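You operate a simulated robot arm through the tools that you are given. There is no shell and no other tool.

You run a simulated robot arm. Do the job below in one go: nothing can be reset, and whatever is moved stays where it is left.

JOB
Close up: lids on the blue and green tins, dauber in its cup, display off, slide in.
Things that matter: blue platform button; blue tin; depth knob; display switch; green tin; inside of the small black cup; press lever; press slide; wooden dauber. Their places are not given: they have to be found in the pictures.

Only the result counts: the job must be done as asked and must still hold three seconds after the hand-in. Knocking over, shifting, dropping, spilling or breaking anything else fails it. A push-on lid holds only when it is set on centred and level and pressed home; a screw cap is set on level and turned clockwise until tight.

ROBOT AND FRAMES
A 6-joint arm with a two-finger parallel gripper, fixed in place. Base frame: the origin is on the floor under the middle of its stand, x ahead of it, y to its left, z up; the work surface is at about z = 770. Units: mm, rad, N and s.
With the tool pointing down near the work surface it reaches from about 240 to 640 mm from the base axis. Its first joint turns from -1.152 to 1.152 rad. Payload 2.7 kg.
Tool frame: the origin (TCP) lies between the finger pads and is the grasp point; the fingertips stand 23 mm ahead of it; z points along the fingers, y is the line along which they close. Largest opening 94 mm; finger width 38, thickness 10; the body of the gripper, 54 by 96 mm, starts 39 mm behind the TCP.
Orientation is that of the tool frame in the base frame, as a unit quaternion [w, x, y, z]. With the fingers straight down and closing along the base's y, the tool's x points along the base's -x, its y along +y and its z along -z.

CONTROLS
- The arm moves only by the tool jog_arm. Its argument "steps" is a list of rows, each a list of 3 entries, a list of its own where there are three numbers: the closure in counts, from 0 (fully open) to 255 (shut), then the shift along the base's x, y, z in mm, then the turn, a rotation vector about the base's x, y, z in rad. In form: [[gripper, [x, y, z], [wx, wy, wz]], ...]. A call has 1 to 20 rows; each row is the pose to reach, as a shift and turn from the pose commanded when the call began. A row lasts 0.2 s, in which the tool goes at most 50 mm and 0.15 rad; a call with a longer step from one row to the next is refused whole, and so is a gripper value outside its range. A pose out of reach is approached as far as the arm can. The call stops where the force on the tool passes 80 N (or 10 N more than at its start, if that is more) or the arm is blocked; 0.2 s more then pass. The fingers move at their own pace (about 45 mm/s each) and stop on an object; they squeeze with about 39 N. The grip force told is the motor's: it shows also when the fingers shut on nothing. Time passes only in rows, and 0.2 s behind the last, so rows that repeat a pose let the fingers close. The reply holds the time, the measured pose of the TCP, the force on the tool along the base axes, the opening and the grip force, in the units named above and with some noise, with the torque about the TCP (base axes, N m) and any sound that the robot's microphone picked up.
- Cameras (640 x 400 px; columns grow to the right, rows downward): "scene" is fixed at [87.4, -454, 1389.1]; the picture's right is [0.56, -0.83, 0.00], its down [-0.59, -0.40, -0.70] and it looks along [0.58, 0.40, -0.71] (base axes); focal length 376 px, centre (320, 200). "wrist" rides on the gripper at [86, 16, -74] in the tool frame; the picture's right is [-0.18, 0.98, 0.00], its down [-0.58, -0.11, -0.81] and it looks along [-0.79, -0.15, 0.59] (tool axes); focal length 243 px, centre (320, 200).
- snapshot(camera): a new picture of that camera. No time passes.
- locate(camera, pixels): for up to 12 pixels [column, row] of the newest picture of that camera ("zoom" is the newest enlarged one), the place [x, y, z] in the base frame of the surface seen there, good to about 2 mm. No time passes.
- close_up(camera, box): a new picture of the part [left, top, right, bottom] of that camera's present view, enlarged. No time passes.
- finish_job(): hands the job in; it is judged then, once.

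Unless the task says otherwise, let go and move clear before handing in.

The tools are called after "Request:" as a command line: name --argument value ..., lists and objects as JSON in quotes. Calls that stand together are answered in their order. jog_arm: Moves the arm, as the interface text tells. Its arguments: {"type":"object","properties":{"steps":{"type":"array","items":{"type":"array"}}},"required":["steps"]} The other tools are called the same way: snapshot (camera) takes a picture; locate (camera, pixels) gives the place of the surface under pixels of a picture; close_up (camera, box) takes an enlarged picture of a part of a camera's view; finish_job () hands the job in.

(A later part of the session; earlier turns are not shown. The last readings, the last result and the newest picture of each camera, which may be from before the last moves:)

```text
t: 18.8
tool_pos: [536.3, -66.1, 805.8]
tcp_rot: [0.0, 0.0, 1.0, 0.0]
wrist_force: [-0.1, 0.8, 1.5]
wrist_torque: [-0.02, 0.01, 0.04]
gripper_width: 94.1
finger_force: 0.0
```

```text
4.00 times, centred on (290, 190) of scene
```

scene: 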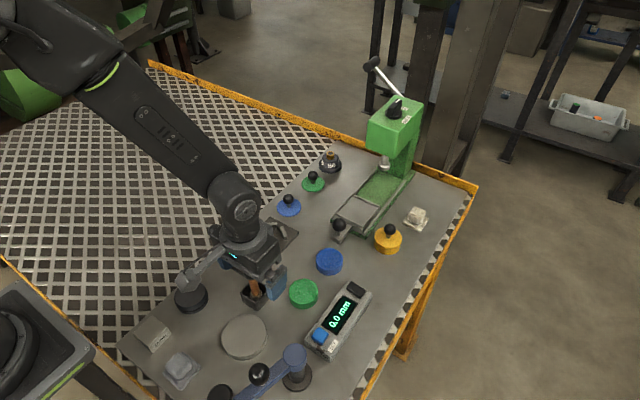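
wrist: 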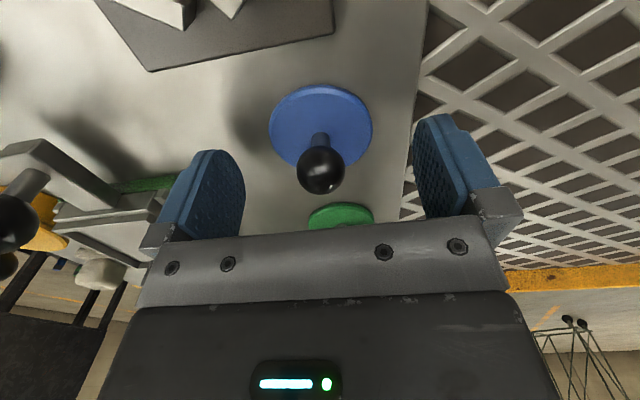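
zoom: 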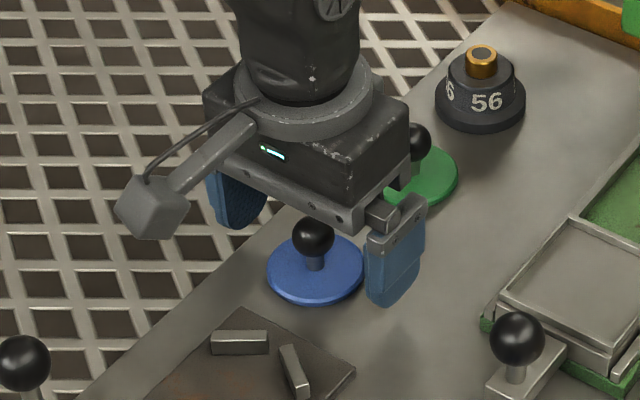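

The ball is centred between the open fingers at wrist (321,171), slightly below the grasp point. I'll go down 1.5 mm and close.

Request:
jog_arm --steps '[[0, [0, 0, -1.5], [0, 0, 0]], [255, [0, 0, -1.5], [0, 0, 0]], [255, [0, 0, -1.5], [0, 0, 0]], [255, [0, 0, -1.5], [0, 0, 0]], [255, [0, 0, -1.5], [0, 0, 0]], [255, [0, 0, -1.5], [0, 0, 0]], [255, [0, 0, -1.5], [0, 0, 0]], [255, [0, 0, -1.5], [0, 0, 0]]]'

Request:
snapshot --camera "wrist"

Request:
close_up --camera "scene" --box '[210, 140, 370, 240]'

```text
t: 20.6
tool_pos: [537.1, -66.2, 802.9]
tcp_rot: [0.0, 0.0, 1.0, 0.001]
wrist_force: [0.2, 0.1, -0.4]
wrist_torque: [0.03, 0.01, -0.03]
gripper_width: 22.5
finger_force: 39.4
```

```text
taken
```

wrist: 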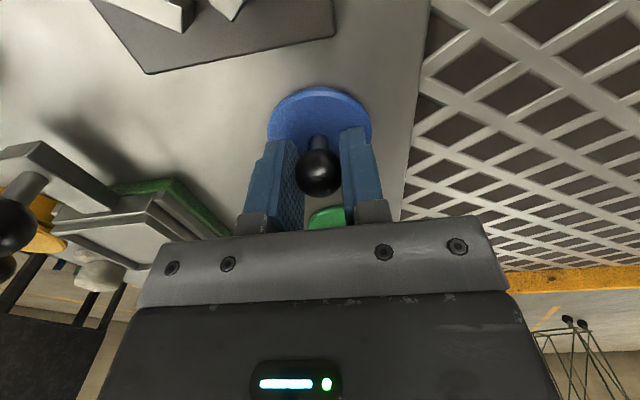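

```text
4.00 times, centred on (290, 190) of scene
```

zoom: 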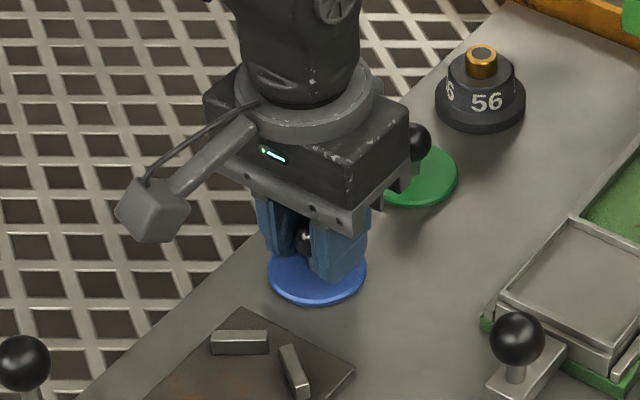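

The ball is held (opening 22.5 mm, 39 N). I'll lift the lid to about z 905 and carry it above the blue tin at (457,-226).

Request:
jog_arm --steps '[[255, [0, 0, 5], [0, 0, 0]], [255, [0, 0, 20], [0, 0, 0]], [255, [0, 0, 50], [0, 0, 0]], [255, [0, 0, 85], [0, 0, 0]], [255, [0, 0, 105], [0, 0, 0]], [255, [-16, -32, 107], [0, 0, 0]], [255, [-33, -66, 107], [0, 0, 0]], [255, [-50, -100, 107], [0, 0, 0]], [255, [-67, -134, 107], [0, 0, 0]], [255, [-78.7, -159.8, 107], [0, 0, 0]], [255, [-78.7, -159.8, 85], [0, 0, 0]], [255, [-78.7, -159.8, 70], [0, 0, 0]], [255, [-78.7, -159.8, 70], [0, 0, 0]]]'

Request:
snapshot --camera "wrist"

Request:
close_up --camera "scene" --box '[250, 190, 410, 290]'

```text
t: 23.4
tool_pos: [458.0, -224.8, 874.3]
tcp_rot: [0.001, 0.0, 1.0, 0.0]
wrist_force: [0.5, 0.0, 0.6]
wrist_torque: [-0.01, 0.02, 0.05]
gripper_width: 0.0
finger_force: 39.0
```

```text
taken
```

wrist: 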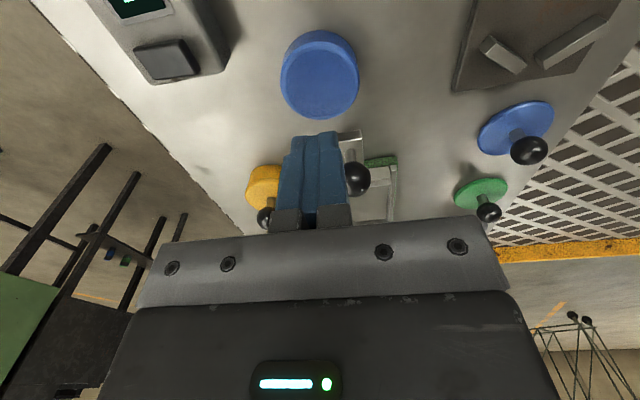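

```text
4.00 times, centred on (330, 240) of scene
```

zoom: 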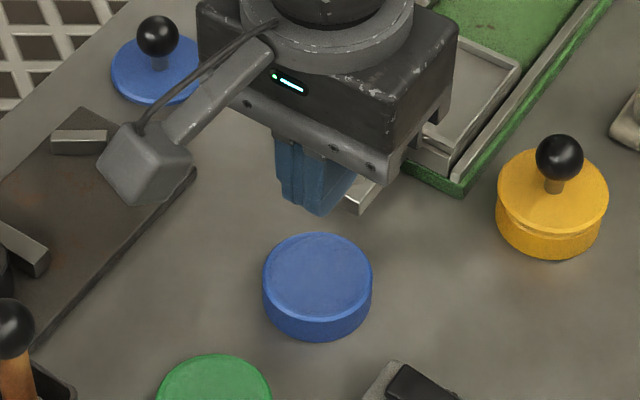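

The gripper reads 0 mm and the blue lid is still at its old place (wrist 515,128), so the ball slipped out at the lift and nothing is over the tin. I'll check that the lid has not moved, and use this view to measure the tin at (320,75).

Request:
close_up --camera "wrist" --box '[460, 80, 580, 220]'

Request:
locate --camera "wrist" --pixels '[[480, 135], [515, 105], [552, 118], [528, 150], [520, 148], [320, 45], [284, 75], [354, 72], [320, 100], [300, 50], [345, 50], [310, 97]]'

Request:
close_up --camera "wrist" --box '[260, 20, 380, 130]'

```text
2.86 times, centred on (520, 150) of wrist
```

zoom: 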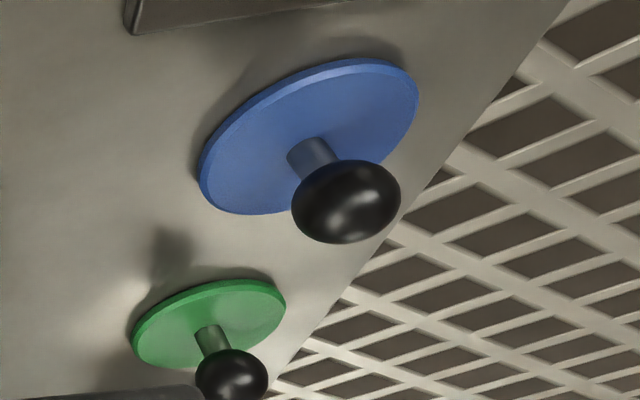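

```text
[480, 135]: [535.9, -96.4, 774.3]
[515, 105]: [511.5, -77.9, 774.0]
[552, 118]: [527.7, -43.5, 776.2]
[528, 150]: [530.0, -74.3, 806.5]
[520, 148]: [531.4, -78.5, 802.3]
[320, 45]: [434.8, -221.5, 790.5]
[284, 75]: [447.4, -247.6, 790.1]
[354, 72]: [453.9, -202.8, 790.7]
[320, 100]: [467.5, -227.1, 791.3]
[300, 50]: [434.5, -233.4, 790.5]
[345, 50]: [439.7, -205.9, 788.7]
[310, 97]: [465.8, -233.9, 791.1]
```

```text
3.64 times, centred on (320, 75) of wrist
```

zoom: 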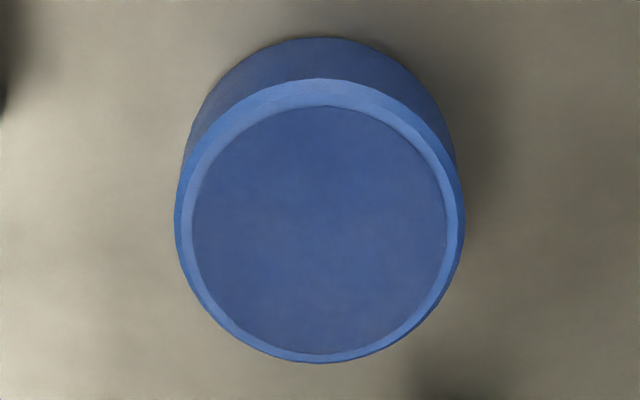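

The lid has not moved noticeably, and the tin's top shows a chamfered rim. I'll locate its inner disc edges in this enlarged picture.

Request:
locate --camera "zoom" --pixels '[[197, 225], [443, 225], [320, 110], [320, 350], [230, 145], [410, 145], [235, 315], [405, 315], [320, 90], [183, 235], [456, 235], [320, 230]]'

```text
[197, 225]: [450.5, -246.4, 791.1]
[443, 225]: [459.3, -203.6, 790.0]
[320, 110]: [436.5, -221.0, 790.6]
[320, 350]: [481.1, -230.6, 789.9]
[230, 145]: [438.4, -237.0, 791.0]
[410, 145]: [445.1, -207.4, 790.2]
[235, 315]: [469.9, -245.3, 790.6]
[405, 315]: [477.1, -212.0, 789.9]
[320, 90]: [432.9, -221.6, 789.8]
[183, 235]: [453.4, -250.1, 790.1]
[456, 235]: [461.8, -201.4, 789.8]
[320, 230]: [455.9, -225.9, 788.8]
```

The blue tin's centre averages to (457.6,-225.4). I'll go back over the blue lid with the fingers opening on the way, and look again from above.

Request:
jog_arm --steps '[[255, [0, 0, 30], [0, 0, 0]], [255, [17, 34, 37], [0, 0, 0]], [200, [34, 68, 37], [0, 0, 0]], [100, [51, 102, 37], [0, 0, 0]], [0, [67, 134, 37], [0, 0, 0]], [0, [78.7, 159.8, 37], [0, 0, 0]], [0, [78.7, 159.8, 7], [0, 0, 0]], [0, [78.7, 159.8, 7], [0, 0, 0]]]'

Request:
snapshot --camera "wrist"

Request:
close_up --camera "wrist" --box '[260, 20, 380, 130]'

Request:
close_up --camera "scene" --box '[250, 160, 346, 220]'

```text
t: 25.2
tool_pos: [534.5, -67.1, 879.9]
tcp_rot: [-0.001, -0.001, 1.0, -0.001]
wrist_force: [0.3, -0.3, -0.6]
wrist_torque: [0.04, -0.04, 0.02]
gripper_width: 93.8
finger_force: 0.2
```

```text
taken
```

wrist: 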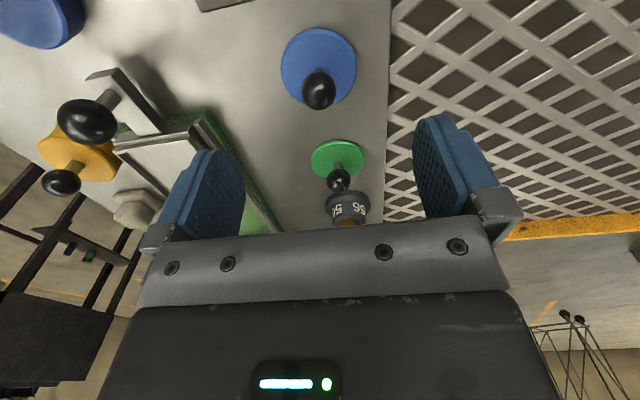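

```text
3.64 times, centred on (320, 75) of wrist
```

zoom: 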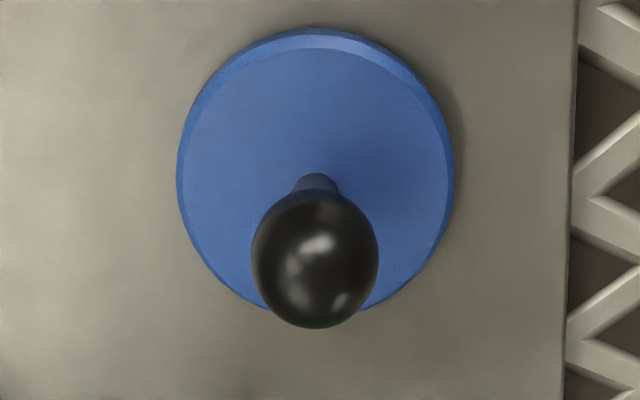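

```text
6.67 times, centred on (298, 190) of scene
```

zoom: 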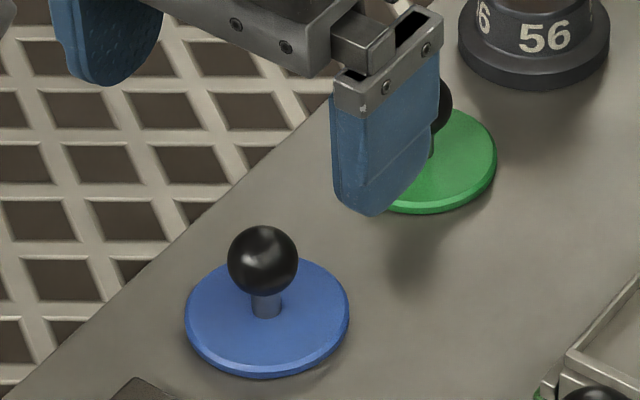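

The blue lid is where it was. I'll locate its ball and edges in both pictures.

Request:
locate --camera "zoom" --pixels '[[262, 261], [262, 235], [265, 308], [190, 308], [345, 312], [262, 362], [300, 280], [220, 280]]'

Request:
locate --camera "wrist" --pixels '[[318, 91], [318, 84], [318, 98], [318, 106], [283, 68], [355, 70], [320, 34], [318, 70]]'

```text
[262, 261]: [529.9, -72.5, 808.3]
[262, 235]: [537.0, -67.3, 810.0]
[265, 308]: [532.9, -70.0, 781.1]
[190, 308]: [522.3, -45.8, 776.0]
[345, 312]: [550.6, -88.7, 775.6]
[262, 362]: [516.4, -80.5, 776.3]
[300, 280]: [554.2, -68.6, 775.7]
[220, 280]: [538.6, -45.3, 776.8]
```

```text
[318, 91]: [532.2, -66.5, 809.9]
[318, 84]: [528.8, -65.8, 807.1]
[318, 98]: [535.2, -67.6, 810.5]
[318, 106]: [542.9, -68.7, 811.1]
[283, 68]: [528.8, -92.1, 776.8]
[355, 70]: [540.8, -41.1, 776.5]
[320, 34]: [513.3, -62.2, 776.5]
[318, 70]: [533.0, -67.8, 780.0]
```

The ball centre is at (536.7,-67.4,800.5), about 2 mm lower than my last grip height. I'll go down to TCP z 801, just above the disc, and check for contact before closing.

Request:
jog_arm --steps '[[0, [1, -1.6, -30], [0, 0, 0]], [0, [1, -1.6, -55], [0, 0, 0]], [0, [1, -1.6, -72], [0, 0, 0]], [0, [1, -1.6, -77], [0, 0, 0]], [0, [1, -1.6, -78.8], [0, 0, 0]], [0, [1, -1.6, -78.8], [0, 0, 0]]]'

Request:
close_up --camera "scene" --box '[250, 160, 346, 220]'

Request:
snapshot --camera "wrist"

```text
t: 26.6
tool_pos: [537.9, -67.9, 801.5]
tcp_rot: [0.0, 0.0, 1.0, 0.0]
wrist_force: [-0.2, -0.5, 0.3]
wrist_torque: [-0.02, 0.01, -0.02]
gripper_width: 94.0
finger_force: 0.0
```

```text
6.67 times, centred on (298, 190) of scene
```

zoom: 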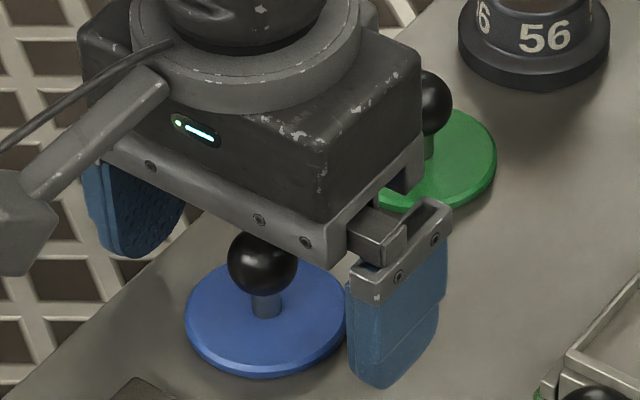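

```text
taken
```

wrist: 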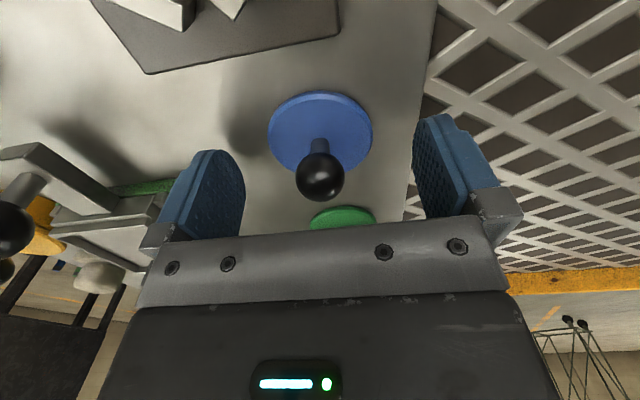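

The ball at wrist (320,177) is almost on the grasp point and nothing touches. I'll close fully, then lift 1 mm per row and watch the opening.

Request:
jog_arm --steps '[[255, [0, 0, 0], [0, 0, 0]], [255, [0, 0, 0], [0, 0, 0]], [255, [0, 0, 0], [0, 0, 0]], [255, [0, 0, 0], [0, 0, 0]], [255, [0, 0, 0], [0, 0, 0]], [255, [0, 0, 0], [0, 0, 0]], [255, [0, 0, 0], [0, 0, 0]], [255, [0, 0, 0], [0, 0, 0]]]'

Request:
jog_arm --steps '[[255, [0, 0, 0.5], [0, 0, 0]], [255, [0, 0, 1], [0, 0, 0]], [255, [0, 0, 1.5], [0, 0, 0]], [255, [0, 0, 2], [0, 0, 0]]]'

Request:
close_up --camera "scene" --box '[250, 160, 346, 220]'

```text
t: 28.4
tool_pos: [536.5, -68.4, 802.2]
tcp_rot: [0.001, 0.0, 1.0, 0.0]
wrist_force: [1.0, 0.8, 1.0]
wrist_torque: [0.01, -0.03, -0.03]
gripper_width: 22.1
finger_force: 38.9
```

```text
t: 29.4
tool_pos: [536.7, -67.3, 803.0]
tcp_rot: [0.0, -0.001, 1.0, 0.0]
wrist_force: [-0.1, -0.5, -1.2]
wrist_torque: [0.02, -0.01, -0.02]
gripper_width: 22.0
finger_force: 38.3
```

```text
6.67 times, centred on (298, 190) of scene
```

zoom: 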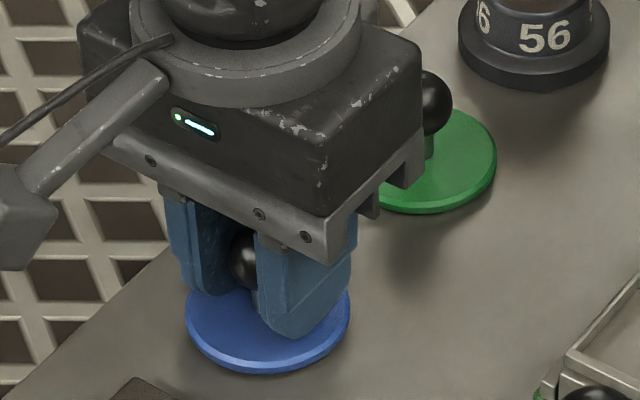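

The opening stays at 22 mm after 2 mm of lift, with a small downward pull. I'll raise it slowly another 15 mm and check whether the lid follows.

Request:
jog_arm --steps '[[255, [0, 0, 1], [0, 0, 0]], [255, [0, 0, 2.5], [0, 0, 0]], [255, [0, 0, 4.5], [0, 0, 0]], [255, [0, 0, 7], [0, 0, 0]], [255, [0, 0, 10], [0, 0, 0]], [255, [0, 0, 13], [0, 0, 0]], [255, [0, 0, 15], [0, 0, 0]]]'

Request:
close_up --camera "scene" --box '[250, 160, 346, 220]'

Request:
snapshot --camera "wrist"

```text
t: 31.0
tool_pos: [537.2, -68.2, 818.8]
tcp_rot: [-0.001, 0.0, 1.0, -0.001]
wrist_force: [-0.1, 0.3, -0.5]
wrist_torque: [0.02, 0.02, 0.0]
gripper_width: 22.2
finger_force: 39.4
```

```text
6.67 times, centred on (298, 190) of scene
```

zoom: 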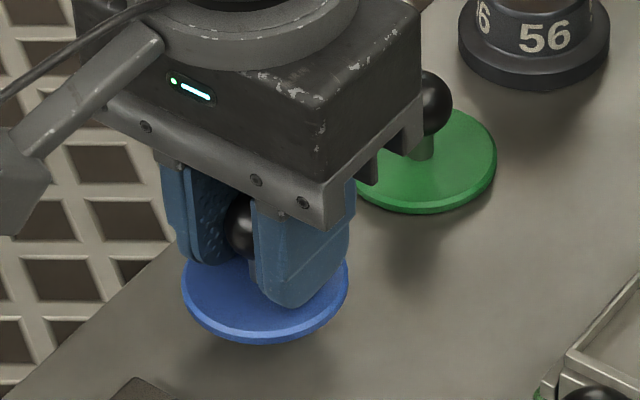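

```text
taken
```

wrist: 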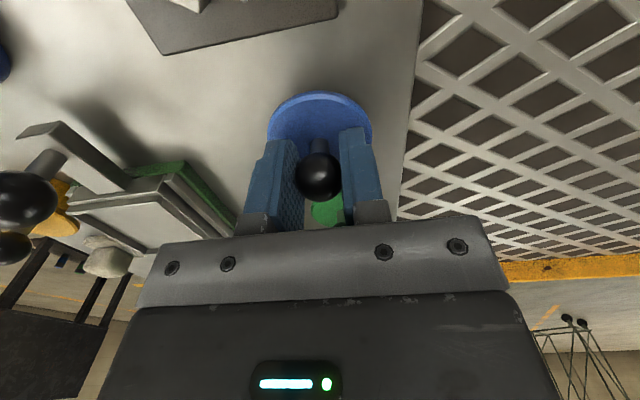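

The lid now hangs from the fingers. I'll carry it smoothly in small steps at z ~ 888 to above the blue tin.

Request:
jog_arm --steps '[[255, [0, 0, 5], [0, 0, 0]], [255, [0, 0, 14], [0, 0, 0]], [255, [0, 0, 25], [0, 0, 0]], [255, [0, 0, 37], [0, 0, 0]], [255, [0, 0, 49], [0, 0, 0]], [255, [0, 0, 60], [0, 0, 0]], [255, [0, 0, 67], [0, 0, 0]], [255, [0, 0, 70], [0, 0, 0]], [255, [-4, -8, 70], [0, 0, 0]], [255, [-11, -22, 70], [0, 0, 0]], [255, [-20, -40, 70], [0, 0, 0]], [255, [-30, -60, 70], [0, 0, 0]], [255, [-40, -80, 70], [0, 0, 0]], [255, [-50, -100, 70], [0, 0, 0]], [255, [-60, -120, 70], [0, 0, 0]], [255, [-69, -138, 70], [0, 0, 0]], [255, [-76, -151, 70], [0, 0, 0]], [255, [-79.1, -158, 70], [0, 0, 0]], [255, [-79.1, -158, 70], [0, 0, 0]]]'

Request:
close_up --camera "scene" --box '[260, 190, 388, 270]'

Request:
snapshot --camera "wrist"

```text
t: 35.0
tool_pos: [458.3, -224.9, 888.5]
tcp_rot: [0.0, 0.0, 1.0, 0.0]
wrist_force: [-0.5, 0.4, -1.7]
wrist_torque: [-0.03, 0.02, -0.03]
gripper_width: 22.3
finger_force: 38.9
```

```text
5.00 times, centred on (324, 230) of scene
```

zoom: 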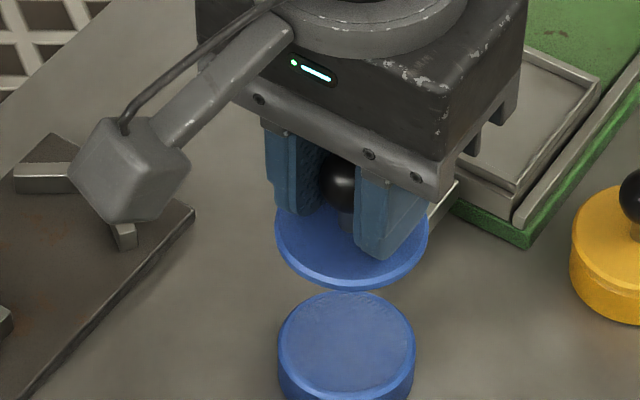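

```text
taken
```

wrist: 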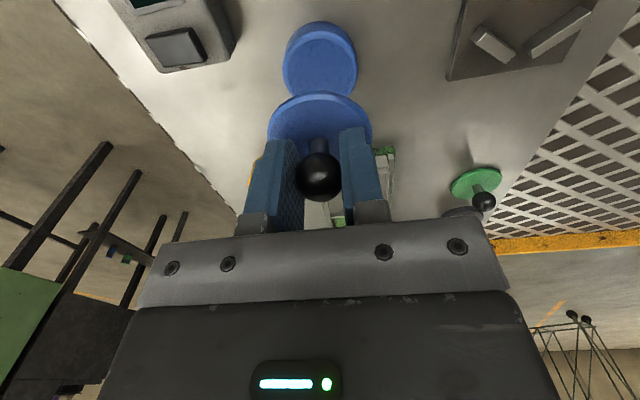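

The lid is held level over the tin. I'll lower it to about 12 mm above the tin and compare the two outlines.

Request:
jog_arm --steps '[[255, [0, 0, -5], [0, 0, 0]], [255, [0, 0, -15], [0, 0, 0]], [255, [0, 0, -27], [0, 0, 0]], [255, [0, 0, -39], [0, 0, 0]], [255, [0, 0, -49], [0, 0, 0]], [255, [0, 0, -54], [0, 0, 0]], [255, [0, 0, -55], [0, 0, 0]]]'

Request:
snapshot --camera "wrist"

Request:
close_up --camera "wrist" --box '[250, 60, 390, 160]'

Request:
close_up --camera "scene" --box '[290, 220, 370, 280]'

```text
t: 36.6
tool_pos: [457.7, -224.7, 833.9]
tcp_rot: [0.001, 0.0, 1.0, 0.0]
wrist_force: [0.7, -0.3, 0.4]
wrist_torque: [-0.02, 0.01, 0.02]
gripper_width: 22.5
finger_force: 39.0
```

```text
taken
```

wrist: 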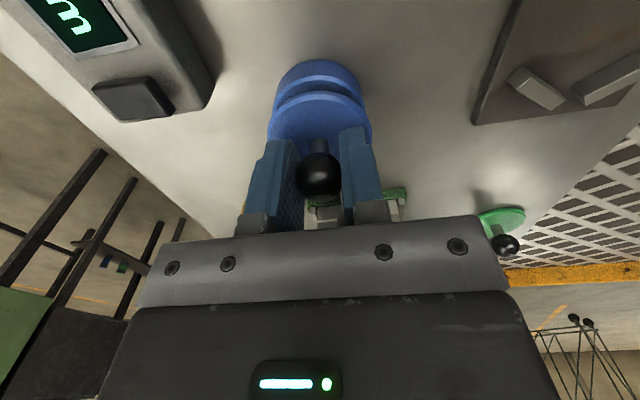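

```text
4.00 times, centred on (320, 110) of wrist
```

zoom: 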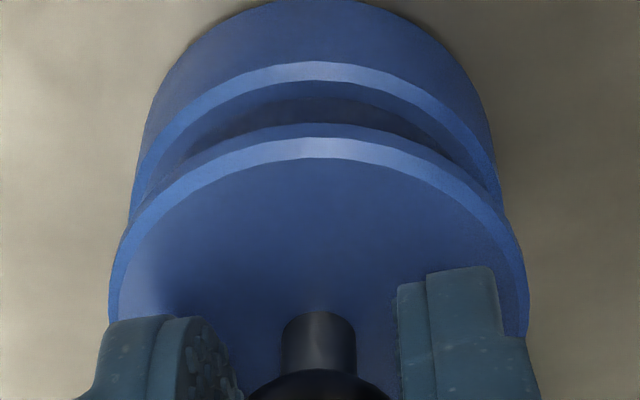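

```text
6.67 times, centred on (330, 250) of scene
```

zoom: 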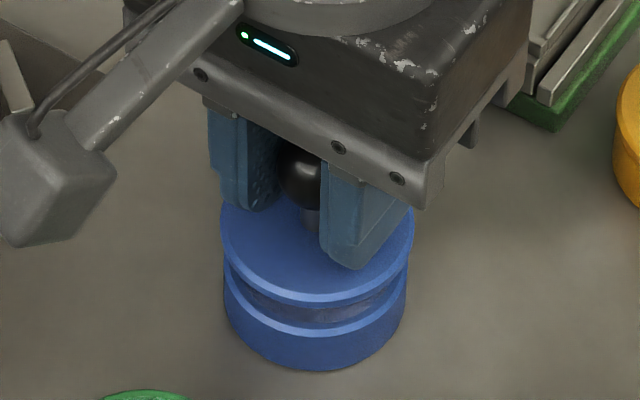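

The outlines agree sideways to within about a millimetre in both views. I'll locate edge points of the lid and the tin to check the fore-and-aft alignment.

Request:
locate --camera "zoom" --pixels '[[317, 290], [270, 280], [370, 280], [225, 240], [408, 240], [280, 225], [317, 328], [270, 318], [365, 318], [232, 290], [402, 290], [317, 297]]'

Request:
locate --camera "wrist" --pixels '[[320, 101], [300, 104], [340, 104], [280, 122], [360, 120], [320, 77], [300, 80], [340, 80], [284, 97], [359, 97], [320, 97], [320, 110]]'

```text
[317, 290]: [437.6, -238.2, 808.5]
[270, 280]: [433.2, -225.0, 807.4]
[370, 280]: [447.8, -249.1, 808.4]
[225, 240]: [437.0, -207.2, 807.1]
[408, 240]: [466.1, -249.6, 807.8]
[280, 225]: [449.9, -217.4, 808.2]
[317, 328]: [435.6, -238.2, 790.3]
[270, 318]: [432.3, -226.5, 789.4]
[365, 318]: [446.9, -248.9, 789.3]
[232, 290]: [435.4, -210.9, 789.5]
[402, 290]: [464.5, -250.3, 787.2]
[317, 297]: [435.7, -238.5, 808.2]
```

```text
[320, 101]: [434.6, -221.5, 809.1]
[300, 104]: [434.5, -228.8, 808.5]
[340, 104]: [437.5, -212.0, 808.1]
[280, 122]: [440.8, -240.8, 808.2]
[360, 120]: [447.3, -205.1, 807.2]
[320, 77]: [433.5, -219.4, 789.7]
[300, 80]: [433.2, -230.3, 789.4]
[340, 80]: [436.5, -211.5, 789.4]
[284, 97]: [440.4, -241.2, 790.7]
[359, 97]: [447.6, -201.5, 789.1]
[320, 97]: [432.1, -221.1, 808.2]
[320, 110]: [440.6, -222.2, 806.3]
```

The lid's edge and the tin's edge coincide within about a millimetre all around. I'll lower the lid gently onto the tin and watch the force.

Request:
jog_arm --steps '[[255, [0, 0, -3], [0, 0, 0]], [255, [0, 0, -6], [0, 0, 0]], [255, [0, 0, -8], [0, 0, 0]], [255, [0, 0, -9.5], [0, 0, 0]], [255, [0, 0, -10.5], [0, 0, 0]], [255, [0, 0, -11.5], [0, 0, 0]]]'

Request:
close_up --camera "scene" --box '[290, 220, 370, 280]'

Request:
close_up --camera "wrist" --box '[250, 60, 390, 160]'

```text
t: 38.0
tool_pos: [460.4, -226.2, 821.7]
tcp_rot: [0.001, -0.001, 1.0, 0.0]
wrist_force: [-1.2, -0.2, -0.7]
wrist_torque: [-0.01, -0.02, 0.02]
gripper_width: 22.0
finger_force: 39.0
```

```text
6.67 times, centred on (330, 250) of scene
```

zoom: 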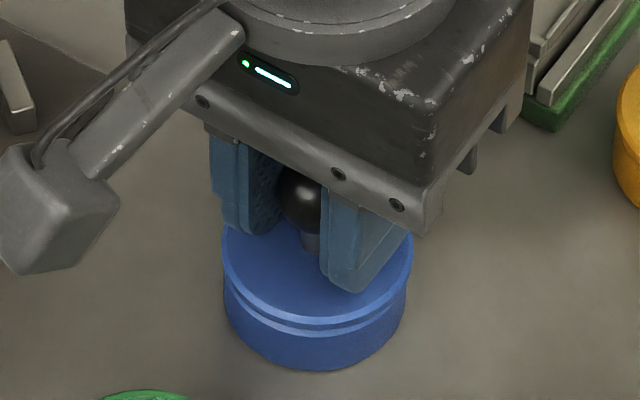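

```text
4.00 times, centred on (320, 110) of wrist
```

zoom: 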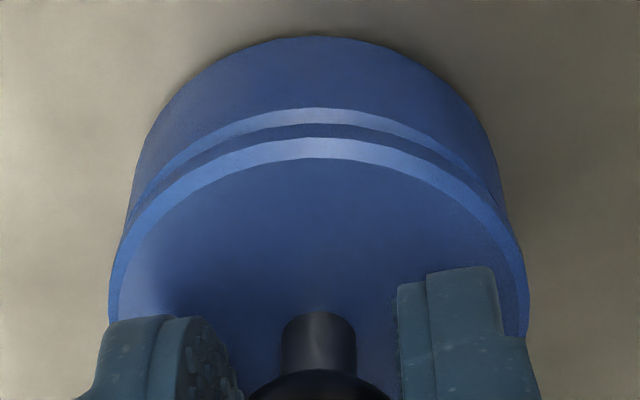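

The lid is about to touch and is still well centred, with no force yet. I'll continue down in 0.7 mm steps.

Request:
jog_arm --steps '[[255, [0, 0, -0.7], [0, 0, 0]], [255, [0, 0, -1.4], [0, 0, 0]], [255, [0, 0, -2.1], [0, 0, 0]]]'

```text
t: 38.8
tool_pos: [457.5, -225.8, 822.2]
tcp_rot: [-0.001, -0.001, 1.0, -0.001]
wrist_force: [-17.2, 6.1, 27.1]
wrist_torque: [0.06, 0.31, -0.01]
gripper_width: 22.2
finger_force: 38.6
heard: snap
```

A snap was heard with 27 N of force. I'll look at how the lid sits before going on.

Request:
close_up --camera "scene" --box '[290, 220, 370, 280]'

Request:
close_up --camera "wrist" --box '[250, 60, 390, 160]'

Request:
snapshot --camera "scene"

```text
6.67 times, centred on (330, 250) of scene
```

zoom: 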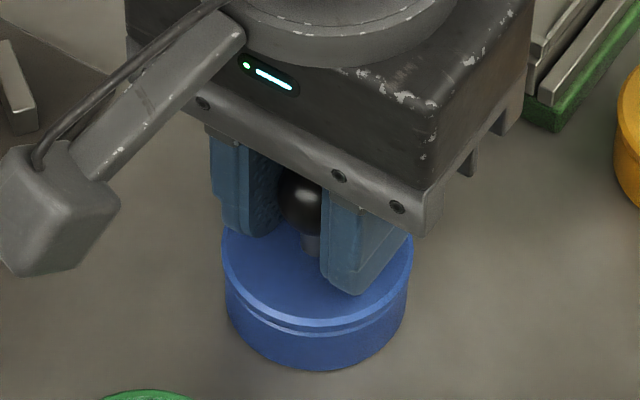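

```text
4.00 times, centred on (320, 110) of wrist
```

zoom: 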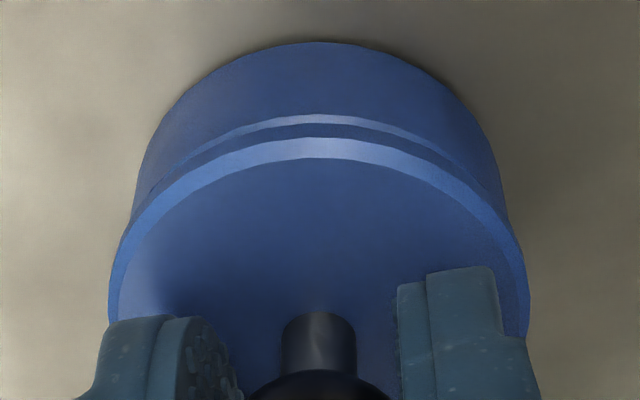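

```text
taken
```

scene: 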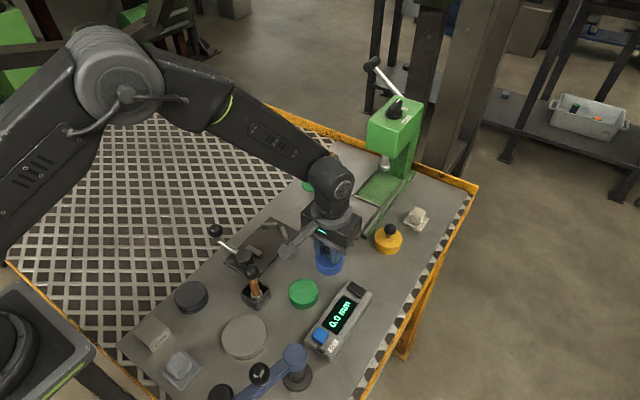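

The lid sits level with an even thin gap line, like the yellow tin's. I'll ease the sideways load by 0.7 mm and press slightly further to be sure it is home.

Request:
jog_arm --steps '[[255, [-0.7, 0.2, 0], [0, 0, 0]], [255, [-0.7, 0.2, -0.7], [0, 0, 0]], [255, [-0.7, 0.2, -1.4], [0, 0, 0]]]'

Request:
close_up --camera "scene" --box '[290, 220, 370, 280]'

```text
t: 39.6
tool_pos: [458.2, -225.1, 820.8]
tcp_rot: [0.002, 0.0, 1.0, -0.002]
wrist_force: [-19.3, 6.4, 44.1]
wrist_torque: [0.01, 0.23, 0.04]
gripper_width: 22.2
finger_force: 39.0
```

```text
6.67 times, centred on (330, 250) of scene
```

zoom: 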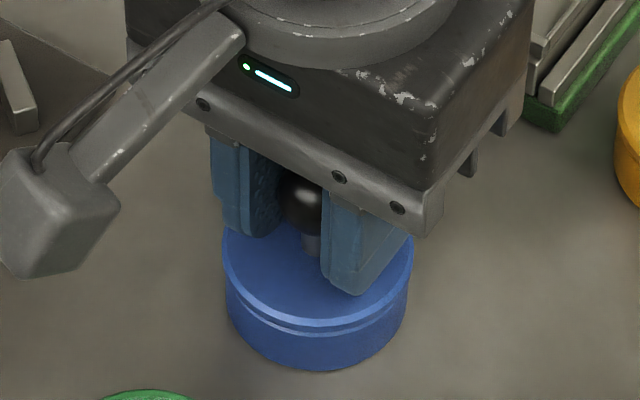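

The force rises to 44 N without further travel, so the lid is home. I'll relieve the load, open the fingers and lift straight up.

Request:
jog_arm --steps '[[255, [0, 0, 1.2], [0, 0, 0]], [255, [0, 0, 2.2], [0, 0, 0]], [200, [0, 0, 2.2], [0, 0, 0]], [150, [0, 0, 2.2], [0, 0, 0]], [100, [0, 0, 2.2], [0, 0, 0]], [50, [0, 0, 2.2], [0, 0, 0]], [0, [0, 0, 2.2], [0, 0, 0]], [0, [0, 0, 2.2], [0, 0, 0]], [0, [0, 0, 2.2], [0, 0, 0]], [0, [0, 0, 20], [0, 0, 0]], [0, [0, 0, 50], [0, 0, 0]], [0, [0, 0, 80], [0, 0, 0]], [0, [0, 0, 80], [0, 0, 0]]]'

Request:
snapshot --camera "wrist"

Request:
close_up --camera "scene" --box '[270, 210, 430, 310]'

```text
t: 42.4
tool_pos: [458.5, -226.1, 897.5]
tcp_rot: [0.0, 0.0, 1.0, -0.001]
wrist_force: [-0.6, -0.1, 0.1]
wrist_torque: [0.0, 0.0, -0.01]
gripper_width: 94.1
finger_force: 0.2
```

```text
taken
```

wrist: 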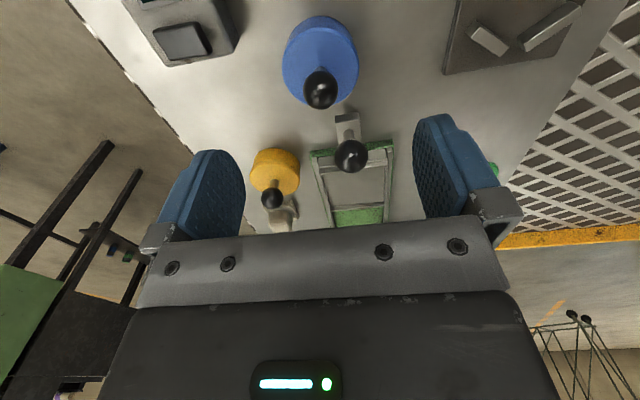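

```text
4.00 times, centred on (350, 260) of scene
```

zoom: 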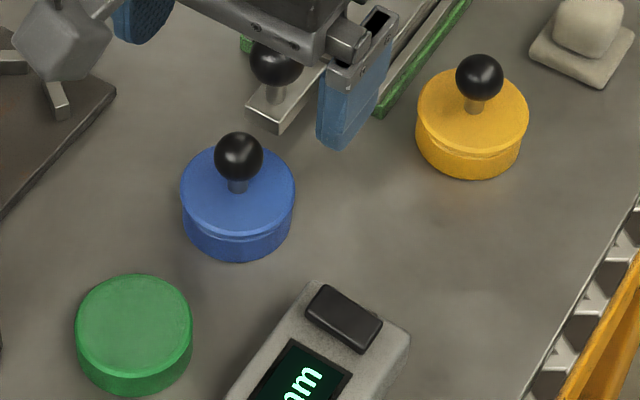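

The blue lid sits just like the yellow one, level and centred. Next I'll move over the green lid and measure it from above.

Request:
jog_arm --steps '[[0, [24, 23, 0], [0, 0, 0]], [0, [52, 50, 0], [0, 0, 0]], [0, [80, 78, 0], [0, 0, 0]], [0, [108, 105, 0], [0, 0, 0]], [0, [136, 132, 0], [0, 0, 0]], [0, [164, 160, 0], [0, 0, 0]], [0, [164, 160, -15], [0, 0, 0]], [0, [164, 160, -15], [0, 0, 0]]]'

Request:
snapshot --camera "wrist"

Request:
close_up --camera "wrist" --box '[260, 20, 380, 130]'

Request:
close_up --camera "scene" --box '[270, 140, 366, 200]'

```text
t: 44.2
tool_pos: [621.6, -64.1, 882.5]
tcp_rot: [-0.001, -0.001, 1.0, 0.0]
wrist_force: [-0.1, -0.5, 0.0]
wrist_torque: [-0.02, -0.01, 0.03]
gripper_width: 94.1
finger_force: 0.1
```

```text
taken
```

wrist: 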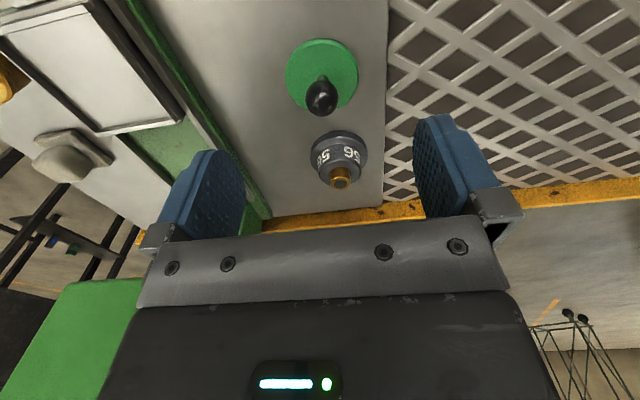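

```text
3.64 times, centred on (320, 75) of wrist
```

zoom: 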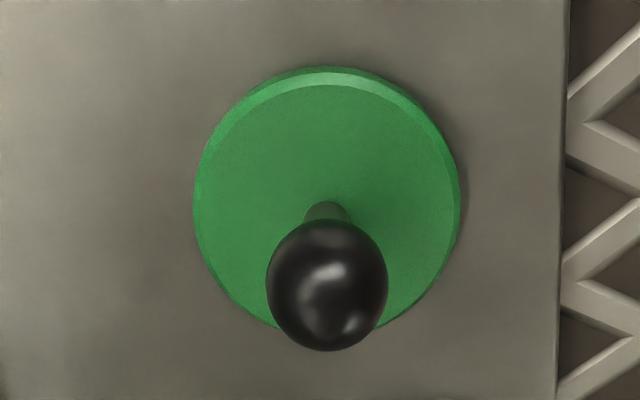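

```text
6.67 times, centred on (318, 170) of scene
```

zoom: 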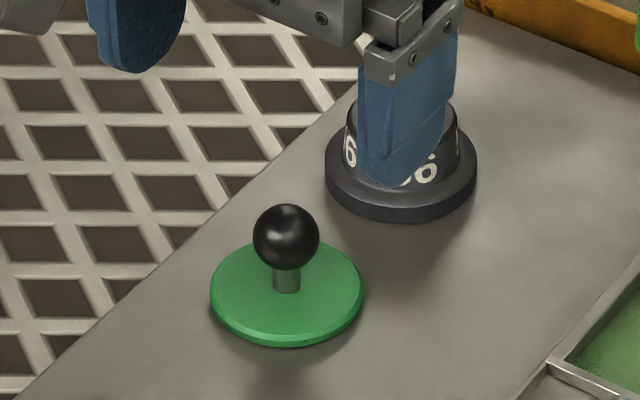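

The green lid's ball is at wrist (322,98) and scene zoom (286,237). I'll locate it.

Request:
locate --camera "zoom" --pixels '[[286, 237], [286, 212], [286, 285], [215, 285], [358, 285], [286, 335]]'

Request:
locate --camera "wrist" --pixels '[[322, 98], [322, 91], [322, 105], [287, 78], [357, 76], [322, 43], [322, 75]]'

```text
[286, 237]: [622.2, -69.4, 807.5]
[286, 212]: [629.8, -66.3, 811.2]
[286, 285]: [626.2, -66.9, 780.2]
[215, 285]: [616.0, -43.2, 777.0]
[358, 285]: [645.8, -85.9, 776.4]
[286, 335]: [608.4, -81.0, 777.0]
```

```text
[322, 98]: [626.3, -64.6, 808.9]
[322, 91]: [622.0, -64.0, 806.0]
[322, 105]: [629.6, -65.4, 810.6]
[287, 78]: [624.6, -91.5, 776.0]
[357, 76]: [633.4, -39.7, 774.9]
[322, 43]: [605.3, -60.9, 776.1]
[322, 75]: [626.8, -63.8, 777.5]
```

The green lid's centre is at about (630,-65.2) with its ball at z 800. I'll lower around it to TCP z 801, the same height that worked for the blue one.

Request:
jog_arm --steps '[[0, [9.2, 0, -10], [0, 0, 0]], [0, [9.2, 0, -40], [0, 0, 0]], [0, [9.2, 0, -65], [0, 0, 0]], [0, [9.2, 0, -77], [0, 0, 0]], [0, [9.2, 0, -81.5], [0, 0, 0]], [0, [9.2, 0, -81.5], [0, 0, 0]]]'

Request:
snapshot --camera "wrist"

Request:
close_up --camera "scene" --box '[270, 140, 366, 200]'

```text
t: 45.6
tool_pos: [630.4, -64.4, 801.9]
tcp_rot: [0.0, 0.0, 1.0, 0.0]
wrist_force: [0.2, 0.6, 1.1]
wrist_torque: [0.01, 0.04, -0.05]
gripper_width: 94.0
finger_force: 0.1
```

```text
taken
```

wrist: 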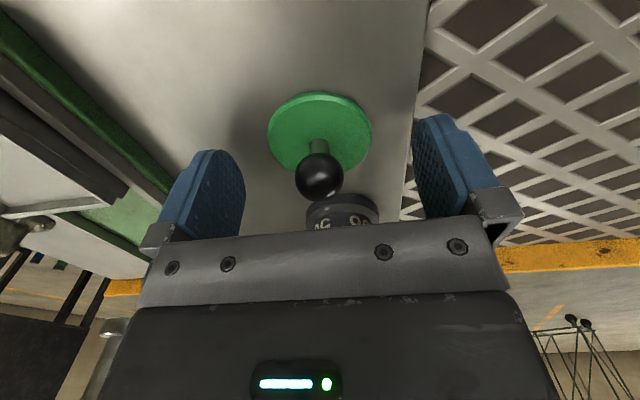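

```text
6.67 times, centred on (318, 170) of scene
```

zoom: 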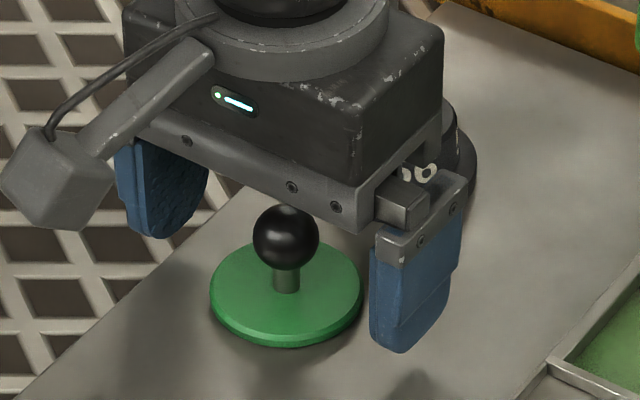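

The ball at wrist (319,176) lies at the grasp point as before. I'll close and then lift slowly.

Request:
jog_arm --steps '[[255, [0, 0, 0], [0, 0, 0]], [255, [0, 0, 0], [0, 0, 0]], [255, [0, 0, 0], [0, 0, 0]], [255, [0, 0, 0], [0, 0, 0]], [255, [0, 0, 0], [0, 0, 0]], [255, [0, 0, 0], [0, 0, 0]], [255, [0, 0, 0], [0, 0, 0]], [255, [0, 0, 0], [0, 0, 0]], [255, [0, 0, 0.5], [0, 0, 0]], [255, [0, 0, 1], [0, 0, 0]], [255, [0, 0, 2], [0, 0, 0]], [255, [0, 0, 3.5], [0, 0, 0]], [255, [0, 0, 5.5], [0, 0, 0]], [255, [0, 0, 8], [0, 0, 0]], [255, [0, 0, 11], [0, 0, 0]], [255, [0, 0, 14], [0, 0, 0]], [255, [0, 0, 17], [0, 0, 0]]]'

Request:
snapshot --camera "wrist"

Request:
close_up --camera "scene" --box '[270, 140, 366, 200]'

```text
t: 49.2
tool_pos: [630.4, -65.2, 818.8]
tcp_rot: [-0.001, 0.0, 1.0, 0.0]
wrist_force: [0.8, 0.0, -1.2]
wrist_torque: [-0.02, 0.0, -0.02]
gripper_width: 22.5
finger_force: 39.4
```

```text
taken
```

wrist: 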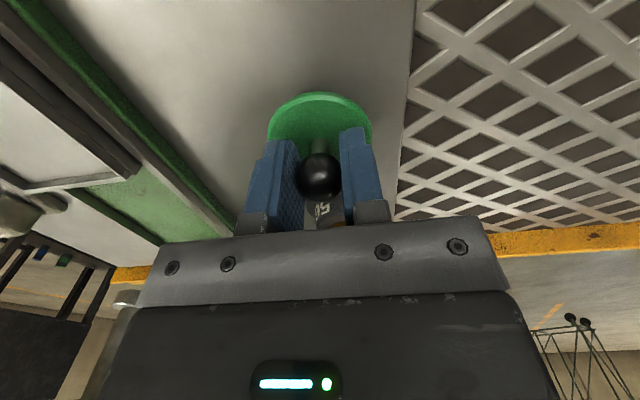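

```text
6.67 times, centred on (318, 170) of scene
```

zoom: 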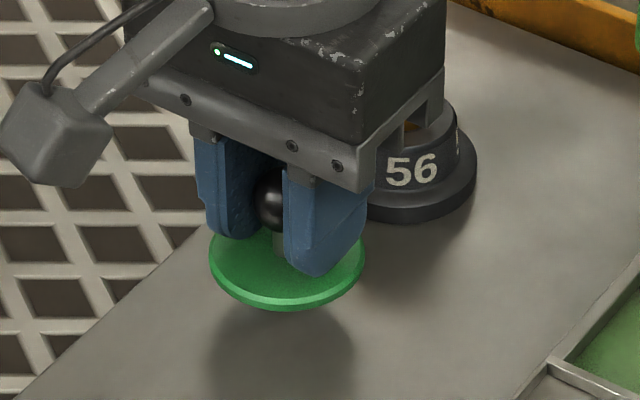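

The green lid is held and level. I'll carry it smoothly at z ~ 888 to above the green tin at (372,-225.6).

Request:
jog_arm --steps '[[255, [0, 0, 5], [0, 0, 0]], [255, [0, 0, 15], [0, 0, 0]], [255, [0, 0, 29], [0, 0, 0]], [255, [0, 0, 44], [0, 0, 0]], [255, [0, 0, 58], [0, 0, 0]], [255, [0, 0, 67], [0, 0, 0]], [255, [-5, -3, 70], [0, 0, 0]], [255, [-18, -11, 70], [0, 0, 0]], [255, [-38, -24, 70], [0, 0, 0]], [255, [-62, -39, 70], [0, 0, 0]], [255, [-86, -54, 70], [0, 0, 0]], [255, [-110, -69, 70], [0, 0, 0]], [255, [-134, -84, 70], [0, 0, 0]], [255, [-158, -99, 70], [0, 0, 0]], [255, [-182, -114, 70], [0, 0, 0]], [255, [-206, -129, 70], [0, 0, 0]], [255, [-228, -142, 70], [0, 0, 0]], [255, [-245, -152, 70], [0, 0, 0]], [255, [-255, -158, 70], [0, 0, 0]], [255, [-258.3, -160.4, 70], [0, 0, 0]]]'

Request:
snapshot --camera "wrist"

Request:
close_up --camera "scene" --box '[230, 220, 390, 320]'

```text
t: 53.4
tool_pos: [372.4, -225.6, 890.1]
tcp_rot: [0.0, 0.0, 1.0, 0.0]
wrist_force: [0.8, 0.2, -0.6]
wrist_torque: [-0.01, -0.02, 0.01]
gripper_width: 22.4
finger_force: 38.7
```

```text
taken
```

wrist: 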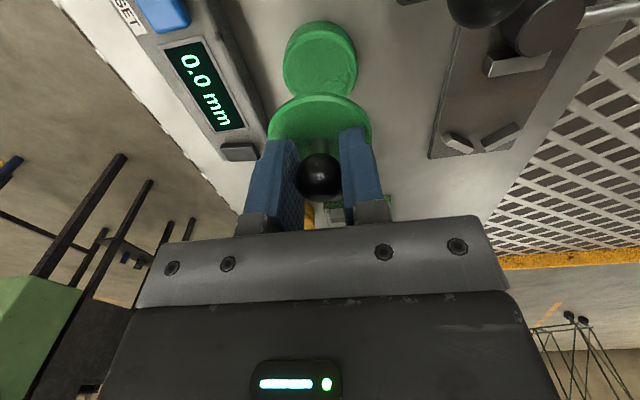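

```text
4.00 times, centred on (310, 270) of scene
```

zoom: 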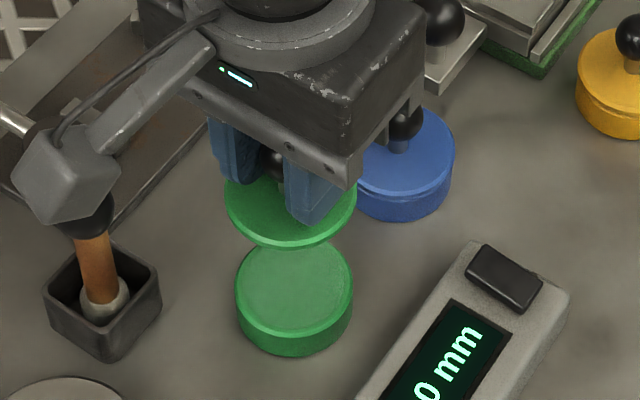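

The lid is over the green tin. Before lowering, I'll check the camera housing's clearance to the dauber's ball by locating the housing's faces.

Request:
locate --camera "zoom" --pixels '[[20, 180], [70, 220], [100, 200], [65, 170], [110, 185], [85, 225], [35, 130], [100, 260], [100, 230]]'

Request:
locate --camera "wrist" --pixels '[[320, 30], [286, 65], [356, 65], [320, 90], [320, 60], [300, 40], [345, 88], [342, 42], [297, 88]]'

```text
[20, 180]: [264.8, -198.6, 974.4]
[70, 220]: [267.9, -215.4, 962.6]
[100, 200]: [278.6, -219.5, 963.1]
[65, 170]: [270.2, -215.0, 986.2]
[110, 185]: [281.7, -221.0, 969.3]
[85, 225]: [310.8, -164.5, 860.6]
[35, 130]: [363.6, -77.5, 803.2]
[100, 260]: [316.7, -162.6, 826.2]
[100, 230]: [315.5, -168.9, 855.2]
```

```text
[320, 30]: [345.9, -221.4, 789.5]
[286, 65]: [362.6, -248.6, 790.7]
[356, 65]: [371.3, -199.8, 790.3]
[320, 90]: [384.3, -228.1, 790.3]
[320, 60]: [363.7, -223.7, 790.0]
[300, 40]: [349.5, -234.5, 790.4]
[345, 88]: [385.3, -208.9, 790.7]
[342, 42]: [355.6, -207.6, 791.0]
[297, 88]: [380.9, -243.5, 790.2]
```

The housing stays well above and beside the dauber's ball when lowered. I'll lower the lid to about 12 mm above the green tin and compare outlines.

Request:
jog_arm --steps '[[255, [0, 0, -5], [0, 0, 0]], [255, [0, 0, -15], [0, 0, 0]], [255, [0, 0, -27], [0, 0, 0]], [255, [0, 0, -39], [0, 0, 0]], [255, [0, 0, -49], [0, 0, 0]], [255, [0, 0, -54], [0, 0, 0]], [255, [0, 0, -56], [0, 0, 0]], [255, [0, 0, -56], [0, 0, 0]]]'

Request:
close_up --camera "wrist" --box '[250, 60, 390, 160]'

Request:
close_up --camera "scene" --box '[264, 252, 344, 312]'

```text
t: 55.2
tool_pos: [372.4, -225.3, 833.1]
tcp_rot: [0.0, -0.001, 1.0, 0.001]
wrist_force: [-0.4, 0.8, -0.6]
wrist_torque: [0.01, -0.01, 0.0]
gripper_width: 22.3
finger_force: 39.2
```

```text
4.00 times, centred on (320, 110) of wrist
```

zoom: 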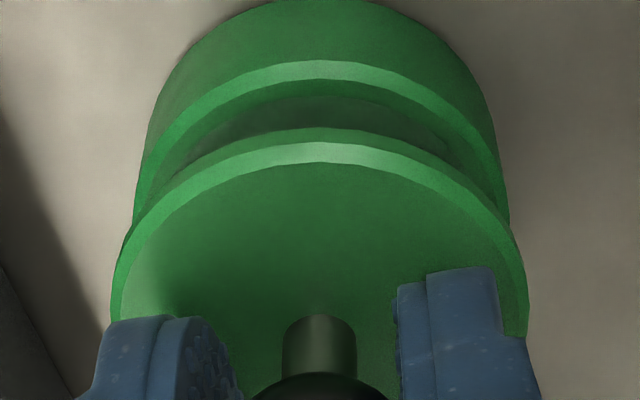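

```text
6.67 times, centred on (304, 282) of scene
```

zoom: 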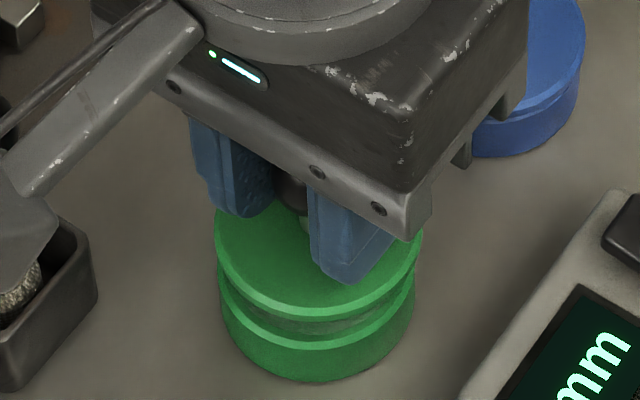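

The outlines agree in the wrist view, but in the fixed view the tin looks about 1–2 mm off along x. I'll locate matching edge points to measure it.

Request:
locate --camera "zoom" --pixels '[[317, 305], [270, 293], [365, 295], [222, 255], [412, 255], [317, 338], [270, 330], [365, 330], [232, 302], [405, 302], [317, 312], [317, 345]]'

Request:
snapshot --camera "wrist"

Request:
locate --camera "wrist" --pixels '[[320, 99], [300, 102], [340, 102], [280, 120], [360, 118], [320, 77], [300, 79], [340, 79], [285, 95], [359, 95], [320, 96], [320, 75]]'

Request:
close_up --camera "scene" --box '[284, 272, 332, 312]'

```text
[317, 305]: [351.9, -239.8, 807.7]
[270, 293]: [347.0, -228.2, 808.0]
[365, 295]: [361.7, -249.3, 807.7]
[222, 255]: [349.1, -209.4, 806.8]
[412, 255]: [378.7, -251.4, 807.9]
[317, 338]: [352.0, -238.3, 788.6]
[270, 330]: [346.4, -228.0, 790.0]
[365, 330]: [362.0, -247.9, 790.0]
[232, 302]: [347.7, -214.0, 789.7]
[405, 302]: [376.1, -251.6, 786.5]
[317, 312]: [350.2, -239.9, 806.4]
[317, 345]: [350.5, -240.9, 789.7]
```

```text
taken
```

wrist: 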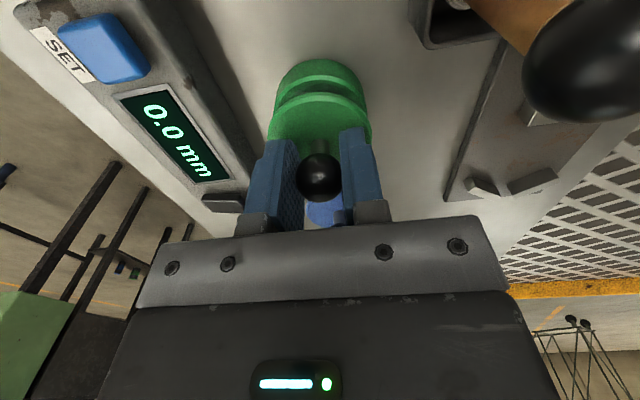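

```text
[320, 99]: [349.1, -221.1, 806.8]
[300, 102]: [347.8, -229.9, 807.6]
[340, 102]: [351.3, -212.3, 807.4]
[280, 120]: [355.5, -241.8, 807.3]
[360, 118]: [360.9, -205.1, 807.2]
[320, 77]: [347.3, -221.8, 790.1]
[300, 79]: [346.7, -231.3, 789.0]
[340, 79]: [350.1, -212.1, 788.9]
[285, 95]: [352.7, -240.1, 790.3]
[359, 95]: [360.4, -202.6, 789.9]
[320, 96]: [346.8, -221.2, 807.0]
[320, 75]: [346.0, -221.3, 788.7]
```

```text
10.00 times, centred on (308, 292) of scene
```

zoom: 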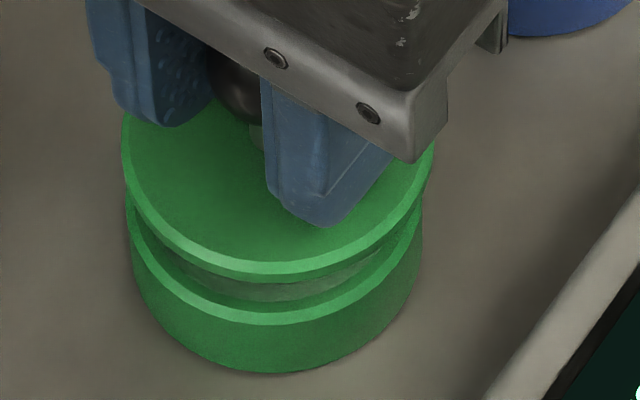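

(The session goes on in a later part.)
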